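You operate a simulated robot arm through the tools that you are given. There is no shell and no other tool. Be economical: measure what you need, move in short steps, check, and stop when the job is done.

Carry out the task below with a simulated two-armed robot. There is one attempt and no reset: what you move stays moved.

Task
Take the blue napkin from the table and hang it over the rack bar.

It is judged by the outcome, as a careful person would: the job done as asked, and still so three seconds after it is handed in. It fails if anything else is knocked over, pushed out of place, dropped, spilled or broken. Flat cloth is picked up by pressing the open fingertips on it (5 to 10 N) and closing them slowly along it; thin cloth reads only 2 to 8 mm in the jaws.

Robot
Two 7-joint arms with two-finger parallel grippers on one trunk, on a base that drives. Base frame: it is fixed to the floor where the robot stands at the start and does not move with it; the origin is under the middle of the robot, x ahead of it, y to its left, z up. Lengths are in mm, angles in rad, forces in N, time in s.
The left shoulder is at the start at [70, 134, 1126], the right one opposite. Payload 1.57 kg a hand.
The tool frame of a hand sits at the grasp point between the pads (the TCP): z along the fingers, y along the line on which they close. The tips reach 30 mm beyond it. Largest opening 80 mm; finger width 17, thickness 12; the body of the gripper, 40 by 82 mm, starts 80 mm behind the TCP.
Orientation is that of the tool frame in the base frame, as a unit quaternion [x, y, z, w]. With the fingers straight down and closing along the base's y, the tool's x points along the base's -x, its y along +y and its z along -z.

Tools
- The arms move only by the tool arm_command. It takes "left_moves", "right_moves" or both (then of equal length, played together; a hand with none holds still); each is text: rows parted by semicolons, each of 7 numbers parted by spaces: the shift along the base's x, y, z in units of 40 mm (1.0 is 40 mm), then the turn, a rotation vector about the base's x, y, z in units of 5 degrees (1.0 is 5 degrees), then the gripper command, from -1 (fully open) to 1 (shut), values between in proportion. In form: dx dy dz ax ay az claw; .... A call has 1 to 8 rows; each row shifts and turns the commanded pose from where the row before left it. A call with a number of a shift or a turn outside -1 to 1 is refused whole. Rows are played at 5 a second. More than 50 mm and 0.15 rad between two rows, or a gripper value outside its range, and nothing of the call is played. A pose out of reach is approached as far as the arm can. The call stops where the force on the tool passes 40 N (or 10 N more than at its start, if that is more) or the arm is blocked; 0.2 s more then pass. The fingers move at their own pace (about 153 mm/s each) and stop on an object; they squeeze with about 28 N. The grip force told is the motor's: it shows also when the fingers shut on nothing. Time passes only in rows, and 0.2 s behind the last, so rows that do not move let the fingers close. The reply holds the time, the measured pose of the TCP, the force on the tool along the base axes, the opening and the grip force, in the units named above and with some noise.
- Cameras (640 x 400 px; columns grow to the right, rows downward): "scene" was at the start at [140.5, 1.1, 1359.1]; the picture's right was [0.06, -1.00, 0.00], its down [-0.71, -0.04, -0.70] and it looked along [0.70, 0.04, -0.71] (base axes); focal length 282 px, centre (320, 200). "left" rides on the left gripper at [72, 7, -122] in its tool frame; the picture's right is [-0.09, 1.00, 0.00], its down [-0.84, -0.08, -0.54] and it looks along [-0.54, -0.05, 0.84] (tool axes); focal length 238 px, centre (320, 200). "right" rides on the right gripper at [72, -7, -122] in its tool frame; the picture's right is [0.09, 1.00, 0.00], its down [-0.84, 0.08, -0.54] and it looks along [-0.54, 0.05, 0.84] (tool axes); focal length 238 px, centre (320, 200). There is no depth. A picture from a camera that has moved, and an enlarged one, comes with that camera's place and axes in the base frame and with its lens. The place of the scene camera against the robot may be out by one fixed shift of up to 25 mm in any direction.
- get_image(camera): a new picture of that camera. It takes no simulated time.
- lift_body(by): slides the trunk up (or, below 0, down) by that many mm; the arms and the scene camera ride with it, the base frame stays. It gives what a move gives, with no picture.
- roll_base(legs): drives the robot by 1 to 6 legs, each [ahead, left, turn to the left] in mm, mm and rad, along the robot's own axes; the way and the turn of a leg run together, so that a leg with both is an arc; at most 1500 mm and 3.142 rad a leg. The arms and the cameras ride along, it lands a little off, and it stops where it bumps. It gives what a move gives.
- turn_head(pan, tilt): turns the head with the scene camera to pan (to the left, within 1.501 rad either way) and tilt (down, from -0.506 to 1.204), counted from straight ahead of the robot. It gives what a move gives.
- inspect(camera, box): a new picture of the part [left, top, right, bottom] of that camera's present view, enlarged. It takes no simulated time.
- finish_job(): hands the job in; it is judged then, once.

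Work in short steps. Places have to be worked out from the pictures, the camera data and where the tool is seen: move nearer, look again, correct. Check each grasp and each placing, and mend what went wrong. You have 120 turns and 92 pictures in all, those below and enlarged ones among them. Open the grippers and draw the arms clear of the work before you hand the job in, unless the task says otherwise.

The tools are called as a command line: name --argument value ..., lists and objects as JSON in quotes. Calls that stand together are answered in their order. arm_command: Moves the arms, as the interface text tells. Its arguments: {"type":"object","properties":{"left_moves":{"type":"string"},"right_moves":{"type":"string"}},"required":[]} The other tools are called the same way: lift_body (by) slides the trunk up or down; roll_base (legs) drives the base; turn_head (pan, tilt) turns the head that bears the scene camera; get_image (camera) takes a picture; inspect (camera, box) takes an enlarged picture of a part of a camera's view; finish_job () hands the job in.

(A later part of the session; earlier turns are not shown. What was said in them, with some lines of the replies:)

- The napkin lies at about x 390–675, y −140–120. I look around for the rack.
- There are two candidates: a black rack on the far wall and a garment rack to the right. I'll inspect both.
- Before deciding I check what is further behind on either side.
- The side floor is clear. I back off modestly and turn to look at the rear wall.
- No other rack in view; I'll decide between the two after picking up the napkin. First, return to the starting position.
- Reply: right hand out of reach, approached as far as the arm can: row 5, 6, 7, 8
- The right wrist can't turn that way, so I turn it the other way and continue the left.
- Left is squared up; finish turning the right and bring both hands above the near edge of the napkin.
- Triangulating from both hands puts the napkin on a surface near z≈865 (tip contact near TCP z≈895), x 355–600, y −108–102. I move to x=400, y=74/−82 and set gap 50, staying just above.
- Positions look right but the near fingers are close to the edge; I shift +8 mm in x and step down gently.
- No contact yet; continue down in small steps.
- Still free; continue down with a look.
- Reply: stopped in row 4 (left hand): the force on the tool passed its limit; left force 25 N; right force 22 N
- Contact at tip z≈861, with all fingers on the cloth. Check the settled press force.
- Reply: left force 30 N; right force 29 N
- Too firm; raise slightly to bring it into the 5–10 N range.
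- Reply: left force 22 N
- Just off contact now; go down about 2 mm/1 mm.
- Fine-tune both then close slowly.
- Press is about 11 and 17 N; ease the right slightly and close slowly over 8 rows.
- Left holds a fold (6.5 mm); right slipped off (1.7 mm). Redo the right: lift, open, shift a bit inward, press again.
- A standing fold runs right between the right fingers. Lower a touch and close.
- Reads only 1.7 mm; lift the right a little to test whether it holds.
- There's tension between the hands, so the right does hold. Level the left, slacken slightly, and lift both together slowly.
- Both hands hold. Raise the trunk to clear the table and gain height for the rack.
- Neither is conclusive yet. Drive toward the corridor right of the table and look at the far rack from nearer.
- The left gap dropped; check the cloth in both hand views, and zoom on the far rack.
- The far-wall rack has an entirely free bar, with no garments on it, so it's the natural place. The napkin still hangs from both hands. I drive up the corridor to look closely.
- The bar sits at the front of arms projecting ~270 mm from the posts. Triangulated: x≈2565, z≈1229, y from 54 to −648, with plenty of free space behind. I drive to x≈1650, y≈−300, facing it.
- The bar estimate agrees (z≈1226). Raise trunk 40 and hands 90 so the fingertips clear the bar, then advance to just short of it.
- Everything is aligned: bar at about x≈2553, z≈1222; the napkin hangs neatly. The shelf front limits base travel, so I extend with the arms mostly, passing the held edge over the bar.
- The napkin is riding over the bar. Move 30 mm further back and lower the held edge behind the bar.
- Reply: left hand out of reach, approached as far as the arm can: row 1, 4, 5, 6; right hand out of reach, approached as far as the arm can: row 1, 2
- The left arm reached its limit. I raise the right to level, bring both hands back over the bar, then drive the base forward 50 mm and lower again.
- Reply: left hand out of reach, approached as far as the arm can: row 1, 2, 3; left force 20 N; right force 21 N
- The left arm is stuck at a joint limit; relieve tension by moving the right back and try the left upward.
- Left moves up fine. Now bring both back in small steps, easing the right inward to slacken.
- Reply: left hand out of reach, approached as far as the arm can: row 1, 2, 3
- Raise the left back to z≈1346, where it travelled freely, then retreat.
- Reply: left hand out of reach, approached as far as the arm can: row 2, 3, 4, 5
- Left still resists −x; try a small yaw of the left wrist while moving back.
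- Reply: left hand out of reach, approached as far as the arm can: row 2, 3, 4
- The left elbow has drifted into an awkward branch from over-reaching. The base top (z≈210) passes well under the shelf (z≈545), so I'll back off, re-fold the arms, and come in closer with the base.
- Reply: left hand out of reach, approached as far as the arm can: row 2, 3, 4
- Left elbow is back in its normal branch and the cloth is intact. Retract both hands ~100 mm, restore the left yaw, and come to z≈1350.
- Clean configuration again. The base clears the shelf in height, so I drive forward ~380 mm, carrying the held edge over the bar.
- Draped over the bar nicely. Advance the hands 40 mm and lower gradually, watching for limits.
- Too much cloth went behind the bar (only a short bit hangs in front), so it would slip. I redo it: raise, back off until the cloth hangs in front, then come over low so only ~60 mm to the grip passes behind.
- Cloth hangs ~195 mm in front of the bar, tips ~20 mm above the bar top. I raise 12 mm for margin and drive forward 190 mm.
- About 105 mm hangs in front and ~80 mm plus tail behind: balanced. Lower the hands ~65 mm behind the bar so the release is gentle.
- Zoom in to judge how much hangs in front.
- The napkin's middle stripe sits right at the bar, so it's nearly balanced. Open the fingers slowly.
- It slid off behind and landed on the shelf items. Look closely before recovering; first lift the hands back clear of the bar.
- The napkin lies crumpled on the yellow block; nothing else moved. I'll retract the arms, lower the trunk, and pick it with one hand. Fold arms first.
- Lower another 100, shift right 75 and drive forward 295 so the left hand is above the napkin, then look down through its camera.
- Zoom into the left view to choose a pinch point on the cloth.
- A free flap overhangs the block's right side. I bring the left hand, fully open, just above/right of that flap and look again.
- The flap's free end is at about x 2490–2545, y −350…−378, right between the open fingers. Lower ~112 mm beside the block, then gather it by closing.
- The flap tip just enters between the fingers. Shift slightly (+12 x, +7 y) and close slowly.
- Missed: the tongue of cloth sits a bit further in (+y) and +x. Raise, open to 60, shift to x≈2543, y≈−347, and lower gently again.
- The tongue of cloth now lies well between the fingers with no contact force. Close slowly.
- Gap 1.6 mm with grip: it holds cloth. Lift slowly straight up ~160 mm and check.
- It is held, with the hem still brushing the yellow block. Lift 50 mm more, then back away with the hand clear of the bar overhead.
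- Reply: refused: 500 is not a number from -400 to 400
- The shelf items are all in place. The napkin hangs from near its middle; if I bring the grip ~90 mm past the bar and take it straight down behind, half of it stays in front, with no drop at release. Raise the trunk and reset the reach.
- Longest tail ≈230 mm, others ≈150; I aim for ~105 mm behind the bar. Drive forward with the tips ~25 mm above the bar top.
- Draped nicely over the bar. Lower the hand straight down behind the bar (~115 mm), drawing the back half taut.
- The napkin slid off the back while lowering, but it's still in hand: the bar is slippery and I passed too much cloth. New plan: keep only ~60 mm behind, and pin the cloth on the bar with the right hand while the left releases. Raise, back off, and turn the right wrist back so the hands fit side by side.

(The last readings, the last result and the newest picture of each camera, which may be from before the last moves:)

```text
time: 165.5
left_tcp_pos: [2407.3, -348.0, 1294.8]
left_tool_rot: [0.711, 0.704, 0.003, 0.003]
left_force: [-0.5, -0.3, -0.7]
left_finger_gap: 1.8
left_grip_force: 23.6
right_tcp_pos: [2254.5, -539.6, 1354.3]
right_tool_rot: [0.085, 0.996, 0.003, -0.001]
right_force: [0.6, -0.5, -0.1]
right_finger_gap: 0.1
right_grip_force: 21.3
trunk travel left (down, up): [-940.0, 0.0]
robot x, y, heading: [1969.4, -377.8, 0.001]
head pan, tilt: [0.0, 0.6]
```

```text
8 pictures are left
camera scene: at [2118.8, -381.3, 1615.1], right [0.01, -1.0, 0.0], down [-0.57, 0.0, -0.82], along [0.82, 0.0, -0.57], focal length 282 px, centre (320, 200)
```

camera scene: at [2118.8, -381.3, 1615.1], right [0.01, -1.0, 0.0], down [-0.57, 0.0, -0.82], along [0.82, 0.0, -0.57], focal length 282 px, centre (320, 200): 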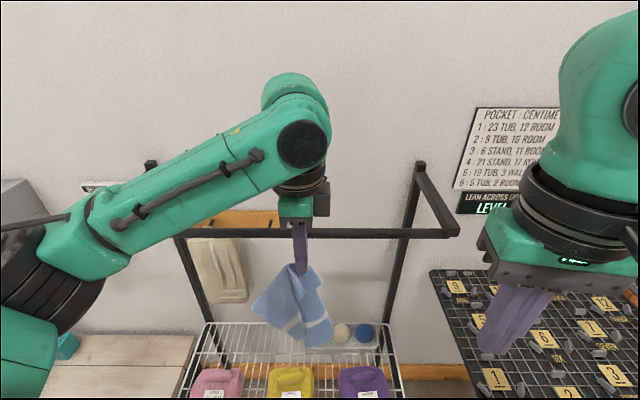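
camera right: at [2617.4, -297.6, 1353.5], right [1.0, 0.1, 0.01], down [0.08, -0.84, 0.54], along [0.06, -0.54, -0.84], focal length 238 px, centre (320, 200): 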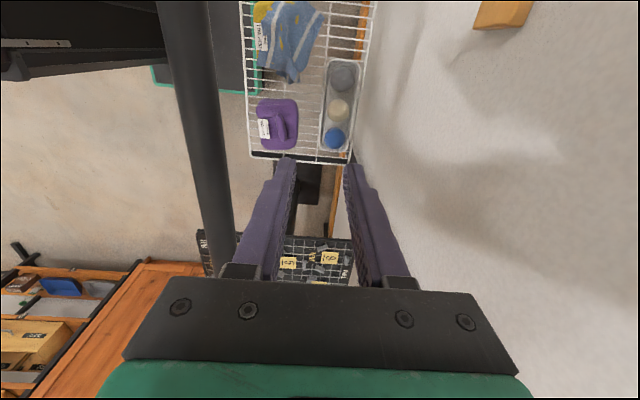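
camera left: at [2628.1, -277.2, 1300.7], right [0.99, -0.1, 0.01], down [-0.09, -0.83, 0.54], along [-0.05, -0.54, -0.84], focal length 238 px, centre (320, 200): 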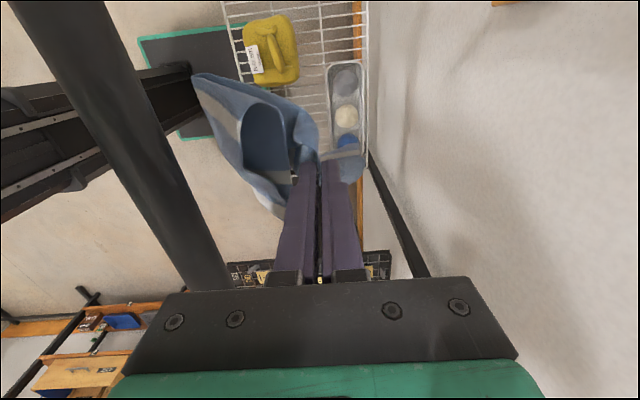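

The cloth is stiff-ish and tips over the bar, so I'll pin it with the right fingertips before lowering the left. Drive so the grip passes ~75 mm beyond the bar, and tilt the right hand so its wrist leans back, away from the left.

roll_base --legs '[[222, 0, 0]]'

arm_command --left_moves "0 0 0 0 0 0 1;0 0 0 0 0 0 1;0 0 0 0 0 0 1;0 0 0 0 0 0 1;0 0 0 0 0 0 1;0 0 0 0 0 0 1;0 0 0 0 0 0 1" --right_moves "0 0.4 0 0 -0.8 0.5 1;0 0.5 0 0 -0.8 0.5 1;0 0.6 0 0 -0.8 0.4 1;0 0.6 0 0 -0.8 0 1;0 0.6 0 0 -0.8 0 1;0 0.6 0 0 -0.8 0 1;0 0 0 0 -0.2 0 1"

get_image --camera "scene"

```text
time: 167.2
left_tcp_pos: [2625.2, -347.4, 1297.6]
left_tool_rot: [0.71, 0.704, 0.003, 0.005]
left_force: [-0.5, 0.1, 0.4]
left_finger_gap: 1.9
left_grip_force: 23.8
right_tcp_pos: [2472.1, -538.0, 1356.2]
right_tool_rot: [0.085, 0.996, 0.004, 0.001]
right_force: [-0.6, 0.1, -0.2]
right_finger_gap: 0.1
right_grip_force: 21.5
trunk travel left (down, up): [-940.0, 0.0]
robot x, y, heading: [2190.0, -378.5, 0.004]
head pan, tilt: [0.0, 0.6]
```

```text
time: 168.8
left_tcp_pos: [2630.2, -347.5, 1295.2]
left_tool_rot: [0.711, 0.703, 0.002, 0.005]
left_force: [-0.8, -0.2, -0.4]
left_finger_gap: 1.7
left_grip_force: 23.4
right_tcp_pos: [2477.0, -406.2, 1354.7]
right_tool_rot: [0.022, 0.977, 0.014, 0.214]
right_force: [0.2, -0.2, -0.4]
right_finger_gap: 0.1
right_grip_force: 21.2
trunk travel left (down, up): [-940.0, 0.0]
robot x, y, heading: [2192.3, -375.8, 0.002]
head pan, tilt: [0.0, 0.6]
```

```text
7 pictures are left
camera scene: at [2341.4, -380.4, 1615.0], right [0.01, -1.0, 0.0], down [-0.57, 0.0, -0.82], along [0.82, 0.0, -0.57], focal length 282 px, centre (320, 200)
```

scene: 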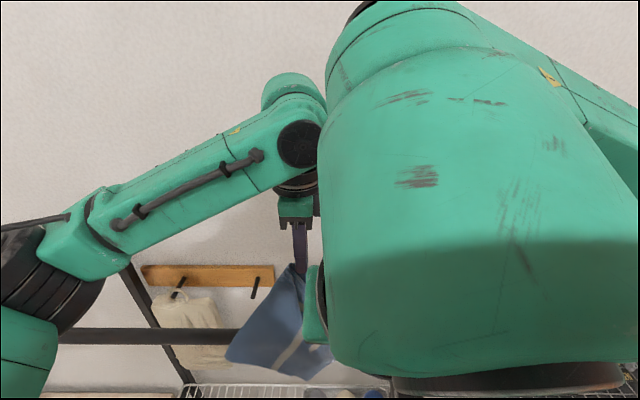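

The cloth is still draped; the right tool points forward-down. Move the right fingertips to just above the bar beside the left grip.

arm_command --right_moves "0.4 0.2 -0.4 0 0 0 1;0.4 0.25 -0.4 0 0 0 1;0.4 0.25 -0.4 0 0 0 1;0.45 0.25 -0.4 0 0 0 1;0 0 -0.3 0 0 0 1;0 0 0 0 0 0 1"

get_image --camera "right"

```text
time: 170.2
left_tcp_pos: [2629.5, -347.6, 1296.1]
left_tool_rot: [0.711, 0.703, 0.002, 0.004]
left_force: [-0.3, 0.1, 0.2]
left_finger_gap: 2.0
left_grip_force: 24.1
right_tcp_pos: [2541.1, -369.0, 1278.5]
right_tool_rot: [0.022, 0.976, 0.014, 0.214]
right_force: [-0.7, 0.1, 0.1]
right_finger_gap: 0.0
right_grip_force: 21.1
trunk travel left (down, up): [-940.0, 0.0]
robot x, y, heading: [2193.3, -375.7, 0.008]
head pan, tilt: [0.0, 0.6]
```

```text
6 pictures are left
camera right: at [2424.9, -375.1, 1359.7], right [-0.05, 1.0, 0.0], down [0.53, 0.03, 0.84], along [0.84, 0.04, -0.54], focal length 238 px, centre (320, 200)
```

right: 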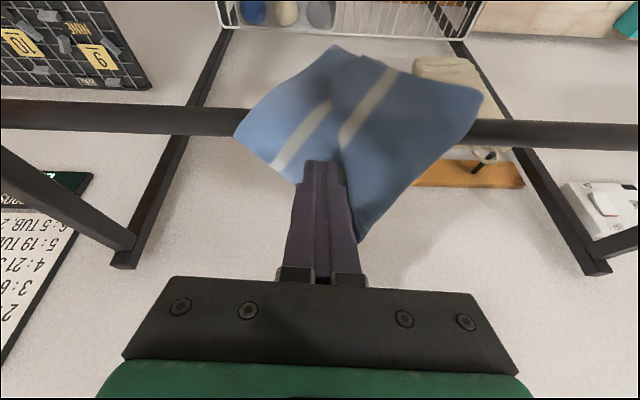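

Very informative: the napkin lies broad across the bar, its widest part at the bar, ~120 mm hanging in front, ~85 mm plus folds behind. Lower the right tip onto the bar to pin it.

arm_command --right_moves "0 0 -0.2 0 0 0 1;0 0 -0.1 0 0 0 1;0 0 0 0 0 0 1"

arm_command --right_moves "0 0 -0.07 0 0 0 1;0 0 -0.07 0 0 0 1;0 0 0 0 0 0 1"

```text
time: 171.0
left_tcp_pos: [2629.7, -347.7, 1295.5]
left_tool_rot: [0.71, 0.704, 0.002, 0.003]
left_force: [0.1, 0.1, -0.9]
left_finger_gap: 1.9
left_grip_force: 23.1
right_tcp_pos: [2542.7, -368.1, 1267.2]
right_tool_rot: [0.022, 0.976, 0.015, 0.215]
right_force: [-0.2, -0.3, -0.6]
right_finger_gap: 0.0
right_grip_force: 21.4
trunk travel left (down, up): [-940.0, 0.0]
robot x, y, heading: [2194.9, -374.3, 0.004]
head pan, tilt: [0.0, 0.6]
```

```text
time: 171.8
left_tcp_pos: [2630.0, -346.7, 1296.0]
left_tool_rot: [0.711, 0.703, 0.001, 0.005]
left_force: [0.6, 0.6, 0.0]
left_finger_gap: 1.9
left_grip_force: 24.0
right_tcp_pos: [2542.6, -369.3, 1260.3]
right_tool_rot: [0.022, 0.976, 0.014, 0.215]
right_force: [0.2, 0.4, 0.4]
right_finger_gap: 0.0
right_grip_force: 21.9
trunk travel left (down, up): [-940.0, 0.0]
robot x, y, heading: [2192.3, -376.5, 0.011]
head pan, tilt: [0.0, 0.6]
```

arm_command --right_moves "0 0 -0.07 0 0 0 1;0 0 0 0 0 0 1;0 0 -0.06 0 0 0 1;0 0 0 0 0 0 1"

arm_command --right_moves "0 0 -0.07 0 0 0 1;0 0 0 0 0 0 1"

```text
time: 172.8
left_tcp_pos: [2630.0, -347.8, 1295.0]
left_tool_rot: [0.711, 0.703, 0.002, 0.004]
left_force: [0.8, -0.3, -0.4]
left_finger_gap: 1.9
left_grip_force: 23.8
right_tcp_pos: [2542.1, -368.3, 1255.4]
right_tool_rot: [0.022, 0.976, 0.014, 0.214]
right_force: [-0.5, -0.5, 0.3]
right_finger_gap: 0.3
right_grip_force: 21.5
trunk travel left (down, up): [-940.0, 0.0]
robot x, y, heading: [2194.4, -376.9, 0.007]
head pan, tilt: [0.0, 0.6]
```

```text
time: 173.4
left_tcp_pos: [2630.0, -346.7, 1296.1]
left_tool_rot: [0.711, 0.704, 0.002, 0.004]
left_force: [1.3, -1.3, 1.0]
left_finger_gap: 1.7
left_grip_force: 23.2
right_tcp_pos: [2542.9, -367.5, 1253.3]
right_tool_rot: [0.021, 0.976, 0.015, 0.215]
right_force: [0.1, 0.0, -0.1]
right_finger_gap: 0.0
right_grip_force: 21.4
trunk travel left (down, up): [-940.0, 0.0]
robot x, y, heading: [2193.9, -377.8, 0.005]
head pan, tilt: [0.0, 0.6]
```

Re-triangulating with this view puts the bar centre at z≈1206 (top ≈1218), so contact is ~8 mm lower. Continue.

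arm_command --right_moves "0 0 -0.08 0 0 0 1;0 0 -0.05 0 0 0 1;0 0 0 0 0 0 1"

arm_command --right_moves "0 0 -0.05 0 0 0 1;0 0 -0.04 0 0 0 1;0 0 0 0 0 0 1"

```text
time: 174.2
left_tcp_pos: [2625.5, -347.5, 1297.6]
left_tool_rot: [0.711, 0.703, 0.003, 0.004]
left_force: [-0.6, -1.6, -0.2]
left_finger_gap: 1.6
left_grip_force: 23.5
right_tcp_pos: [2539.6, -367.9, 1250.5]
right_tool_rot: [0.021, 0.976, 0.015, 0.216]
right_force: [-4.2, -0.3, 14.6]
right_finger_gap: 0.0
right_grip_force: 21.4
trunk travel left (down, up): [-940.0, 0.0]
robot x, y, heading: [2192.5, -373.2, 0.009]
head pan, tilt: [0.0, 0.6]
```

```text
time: 175.0
left_tcp_pos: [2622.5, -346.6, 1298.8]
left_tool_rot: [0.71, 0.704, 0.004, 0.006]
left_force: [-0.4, 0.0, -0.2]
left_finger_gap: 1.7
left_grip_force: 23.4
right_tcp_pos: [2536.7, -367.6, 1247.6]
right_tool_rot: [0.022, 0.975, 0.016, 0.219]
right_force: [-9.0, 0.9, 32.8]
right_finger_gap: 0.0
right_grip_force: 21.4
trunk travel left (down, up): [-940.0, 0.0]
robot x, y, heading: [2193.4, -377.4, 0.005]
head pan, tilt: [0.0, 0.6]
```

Firm contact (33 N); ease back to ~10 N, then lower the left hand behind the bar while the cloth is pinned.

arm_command --right_moves "0 0 0.09 0 0 0 1;0 0 0 0 0 0 1"

arm_command --left_moves "-0.1 0 -0.3 0 0 0 1;0 0 -0.3 0 0 0 1;0 0 -0.3 0 0 0 1;0 0 -0.3 0 0 0 1;0 0 -0.3 0 0 0 1;0 0 -0.3 0 0 0 1;0 0 -0.3 0 0 0 1;0 0 -0.3 0 0 0 1"

get_image --camera "right"

```text
time: 175.6
left_tcp_pos: [2625.4, -347.5, 1297.2]
left_tool_rot: [0.711, 0.703, 0.003, 0.005]
left_force: [-0.3, 0.1, -0.9]
left_finger_gap: 1.7
left_grip_force: 23.5
right_tcp_pos: [2538.1, -369.2, 1249.0]
right_tool_rot: [0.022, 0.976, 0.014, 0.214]
right_force: [-7.1, 0.8, 11.5]
right_finger_gap: 0.1
right_grip_force: 21.2
trunk travel left (down, up): [-940.0, 0.0]
robot x, y, heading: [2193.7, -376.4, 0.003]
head pan, tilt: [0.0, 0.6]
```

```text
time: 177.4
left_tcp_pos: [2623.2, -347.8, 1200.3]
left_tool_rot: [0.711, 0.703, 0.003, 0.004]
left_force: [-0.6, 0.3, 0.2]
left_finger_gap: 2.1
left_grip_force: 24.6
right_tcp_pos: [2539.4, -368.6, 1248.7]
right_tool_rot: [0.022, 0.976, 0.014, 0.216]
right_force: [-5.0, -0.5, 8.7]
right_finger_gap: 0.0
right_grip_force: 21.6
trunk travel left (down, up): [-940.0, 0.0]
robot x, y, heading: [2189.9, -376.8, 0.004]
head pan, tilt: [0.0, 0.6]
```

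```text
5 pictures are left
camera right: at [2422.4, -375.1, 1330.1], right [-0.05, 1.0, 0.0], down [0.53, 0.03, 0.85], along [0.85, 0.04, -0.53], focal length 238 px, centre (320, 200)
```

right: 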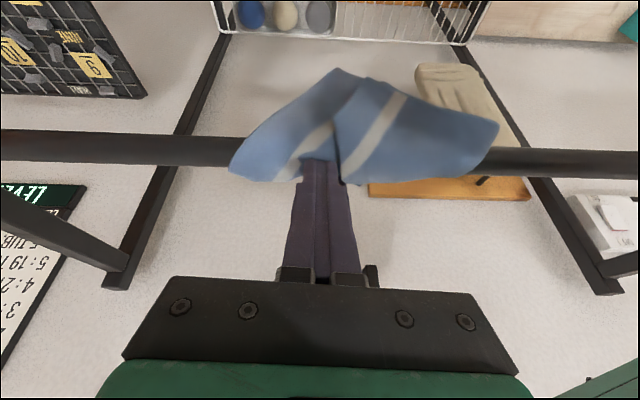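

Pinned well: ~100 mm in front, the rest folded down behind. Release the left slowly while the right keeps pinning.

arm_command --left_moves "0 0 0 0 0 0 0.85;0 0 0 0 0 0 0.7;0 0 0 0 0 0 0.55;0 0 0 0 0 0 0.4;0 0 0 0 0 0 0.3;0 0 0 0 0 0 0.3;0 0 0 0 0 0 0.3"

arm_command --left_moves "0.2 0 0.3 0 0 0 0.3;0 0 0.5 0 0 0 0.3;0 0 0.6 0 0 0 0.3;0 0 0.7 0 0 0 0.3;0 0 0.7 0 0 0 0.3;0 0 0 0 0 0 0.3"

get_image --camera "left"

```text
time: 179.0
left_tcp_pos: [2621.5, -347.7, 1201.3]
left_tool_rot: [0.711, 0.703, 0.003, 0.006]
left_force: [-0.3, 0.2, -0.2]
left_finger_gap: 27.8
left_grip_force: 0.0
right_tcp_pos: [2538.9, -369.5, 1250.3]
right_tool_rot: [0.022, 0.976, 0.014, 0.215]
right_force: [-6.4, 0.1, 9.0]
right_finger_gap: 0.0
right_grip_force: 21.2
trunk travel left (down, up): [-940.0, 0.0]
robot x, y, heading: [2194.1, -373.5, 0.006]
head pan, tilt: [0.0, 0.6]
```

```text
time: 180.4
left_tcp_pos: [2631.2, -347.7, 1313.3]
left_tool_rot: [0.711, 0.703, 0.004, 0.005]
left_force: [-0.3, 0.5, 0.2]
left_finger_gap: 28.0
left_grip_force: 0.0
right_tcp_pos: [2539.3, -369.0, 1249.2]
right_tool_rot: [0.021, 0.976, 0.015, 0.216]
right_force: [-5.5, 0.1, 8.8]
right_finger_gap: 0.2
right_grip_force: 21.5
trunk travel left (down, up): [-940.0, 0.0]
robot x, y, heading: [2193.0, -377.1, 0.003]
head pan, tilt: [0.0, 0.6]
```

```text
4 pictures are left
camera left: at [2637.3, -276.2, 1434.8], right [0.99, -0.1, 0.01], down [-0.09, -0.83, 0.54], along [-0.05, -0.54, -0.84], focal length 238 px, centre (320, 200)
```

left: 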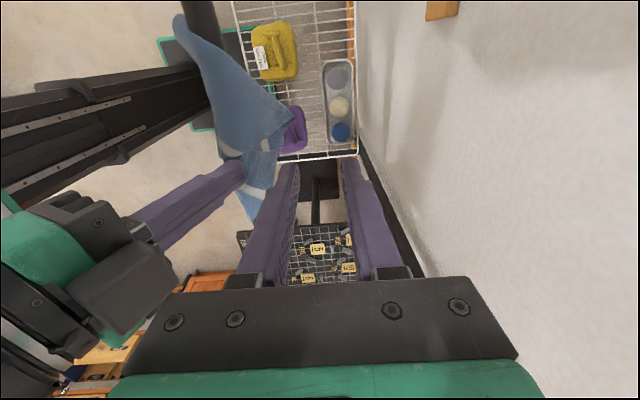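

The napkin stays across the bar with both sides hanging. Lift the right pin slowly straight up, then check.

arm_command --right_moves "0 0 0.04 0 0 0 1;0 0 0.04 0 0 0 1;0 0 0.05 0 0 0 1;0 0 0.1 0 0 0 1;0 0 0.3 0 0 0 1;0 0 0.5 0 0 0 1;0 0 0.5 0 0 0 1;0 0 0.5 0 0 0 1"

get_image --camera "right"

```text
time: 182.2
left_tcp_pos: [2634.6, -347.9, 1310.4]
left_tool_rot: [0.711, 0.703, 0.002, 0.004]
left_force: [0.0, 0.0, 0.0]
left_finger_gap: 28.2
left_grip_force: 0.0
right_tcp_pos: [2543.3, -367.6, 1328.7]
right_tool_rot: [0.023, 0.977, 0.014, 0.214]
right_force: [-0.6, -0.2, 0.4]
right_finger_gap: 0.0
right_grip_force: 21.8
trunk travel left (down, up): [-940.0, 0.0]
robot x, y, heading: [2193.1, -378.4, 0.004]
head pan, tilt: [0.0, 0.6]
```

```text
3 pictures are left
camera right: at [2426.1, -374.2, 1410.1], right [-0.05, 1.0, 0.0], down [0.53, 0.03, 0.84], along [0.84, 0.04, -0.54], focal length 238 px, centre (320, 200)
```

right: 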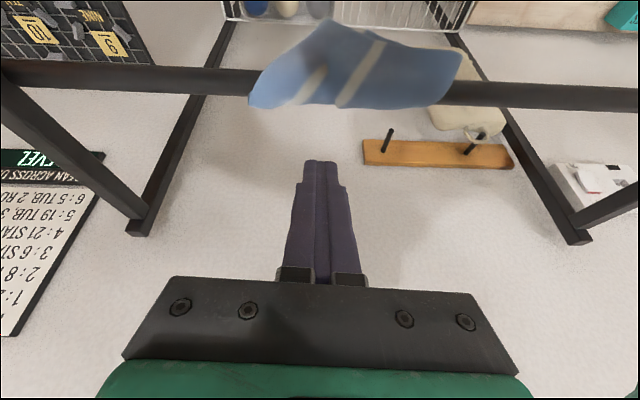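

It stays on the bar by itself. Raise both hands a little more and back the base away.

arm_command --left_moves "0 0 0.5 0 0 0 0.3;0 0 0.5 0 0 0 0.3;0 0 0 0 0 0 0.3" --right_moves "0 0 0.5 0 0 0 1;0 0 0.5 0 0 0 1;0 0 0 0 0 0 1"

roll_base --legs '[[-450, 0, 0]]'

arm_command --left_moves "0 0.8 0 0 0 0 -1;0 0.8 0 0 0 0 -1;0 0.8 0 0 0 0 -1;0 0.8 0 0 0 0 -1;0 0 0 0 0 0 -1" --right_moves "0 -1 0 0 0 0 -1;0 -1 0 0 0 0 -1;0 -1 0 0 0 0 -1;0 -1 0 0 0 0 -1;0 -1 0 0 0 0 -1"

get_image --camera "scene"

```text
time: 183.0
left_tcp_pos: [2634.1, -347.0, 1350.4]
left_tool_rot: [0.711, 0.703, 0.002, 0.003]
left_force: [0.1, -0.3, 0.3]
left_finger_gap: 27.9
left_grip_force: 0.0
right_tcp_pos: [2543.0, -368.2, 1368.6]
right_tool_rot: [0.022, 0.976, 0.014, 0.214]
right_force: [0.6, 0.4, -0.2]
right_finger_gap: 0.0
right_grip_force: 21.7
trunk travel left (down, up): [-940.0, 0.0]
robot x, y, heading: [2193.9, -376.4, 0.008]
head pan, tilt: [0.0, 0.6]
```

```text
time: 185.7
left_tcp_pos: [2193.0, -348.5, 1350.3]
left_tool_rot: [0.71, 0.704, 0.001, 0.004]
left_force: [0.5, -0.2, 0.3]
left_finger_gap: 27.8
left_grip_force: 0.0
right_tcp_pos: [2101.7, -370.5, 1367.0]
right_tool_rot: [0.02, 0.977, 0.015, 0.214]
right_force: [0.9, 0.2, -0.1]
right_finger_gap: 0.0
right_grip_force: 20.9
trunk travel left (down, up): [-940.0, 0.0]
robot x, y, heading: [1744.1, -378.2, 0.011]
head pan, tilt: [0.0, 0.6]
```

```text
time: 186.9
left_tcp_pos: [2188.3, -222.3, 1352.4]
left_tool_rot: [0.71, 0.704, 0.003, 0.003]
left_force: [0.6, -0.2, -0.5]
left_finger_gap: 80.1
left_grip_force: 0.0
right_tcp_pos: [2097.6, -574.2, 1369.6]
right_tool_rot: [0.021, 0.977, 0.015, 0.214]
right_force: [0.5, -0.6, 0.0]
right_finger_gap: 80.3
right_grip_force: 0.0
trunk travel left (down, up): [-940.0, 0.0]
robot x, y, heading: [1746.4, -380.5, 0.001]
head pan, tilt: [0.0, 0.6]
```

```text
2 pictures are left
camera scene: at [1894.9, -385.9, 1615.2], right [0.01, -1.0, 0.0], down [-0.56, 0.0, -0.83], along [0.83, 0.01, -0.56], focal length 282 px, centre (320, 200)
```

scene: 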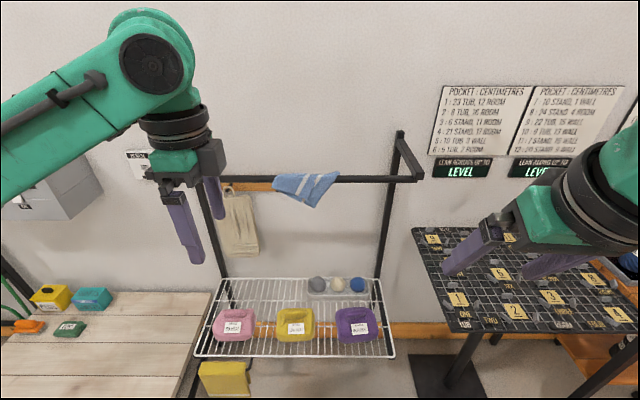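

The napkin hangs over the bar with everything else in place. Wait a moment and zoom to confirm it isn't creeping.

arm_command --left_moves "0 0 0 0 0 0 -1;0 0 0 0 0 0 -1;0 0 0 0 0 0 -1;0 0 0 0 0 0 -1;0 0 0 0 0 0 -1;0 0 0 0 0 0 -1;0 0 0 0 0 0 -1;0 0 0 0 0 0 -1"

inspect --camera "scene" --box '[220, 140, 400, 250]'

```text
time: 188.7
left_tcp_pos: [2189.2, -220.3, 1351.3]
left_tool_rot: [0.71, 0.704, 0.002, 0.004]
left_force: [0.1, 0.0, -0.3]
left_finger_gap: 79.9
left_grip_force: 0.0
right_tcp_pos: [2098.8, -569.2, 1368.8]
right_tool_rot: [0.021, 0.976, 0.013, 0.215]
right_force: [0.3, -0.1, 0.1]
right_finger_gap: 80.4
right_grip_force: 0.1
trunk travel left (down, up): [-940.0, 0.0]
robot x, y, heading: [1750.2, -377.8, 0.005]
head pan, tilt: [0.0, 0.6]
```

```text
3.56 times, centred on (310, 195) of scene
camera zoom: at [1895.9, -382.2, 1615.1], right [0.01, -1.0, 0.0], down [-0.57, 0.0, -0.82], along [0.82, 0.01, -0.57], focal length 1004 px, centre (356, 218)
```

zoom: 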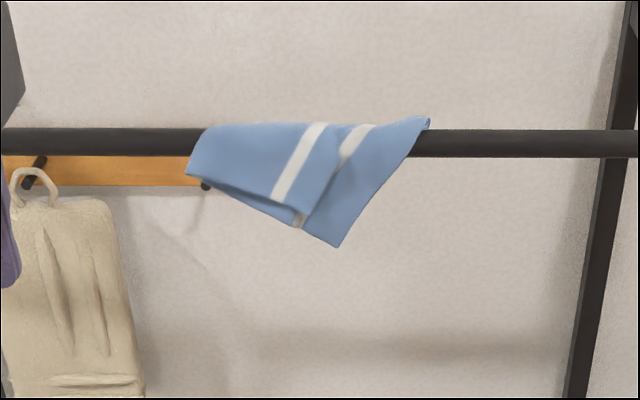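

It rests stably over the bar with both hands open and clear, so I hand it in.

finish_job

```text
The job is handed in.
```

The blue napkin is hanging over the rack bar on the far wall. It was still in place about 6 seconds after I let go, and both grippers are open and clear. I took the far-wall rack, not the garment rack, to be the one you meant.

It is draped folded and somewhat bunched, not flat. On the first try it slid off the back of the bar and landed on the yellow block on the shelf below. I picked it up from there, and the shelf items look undisturbed.
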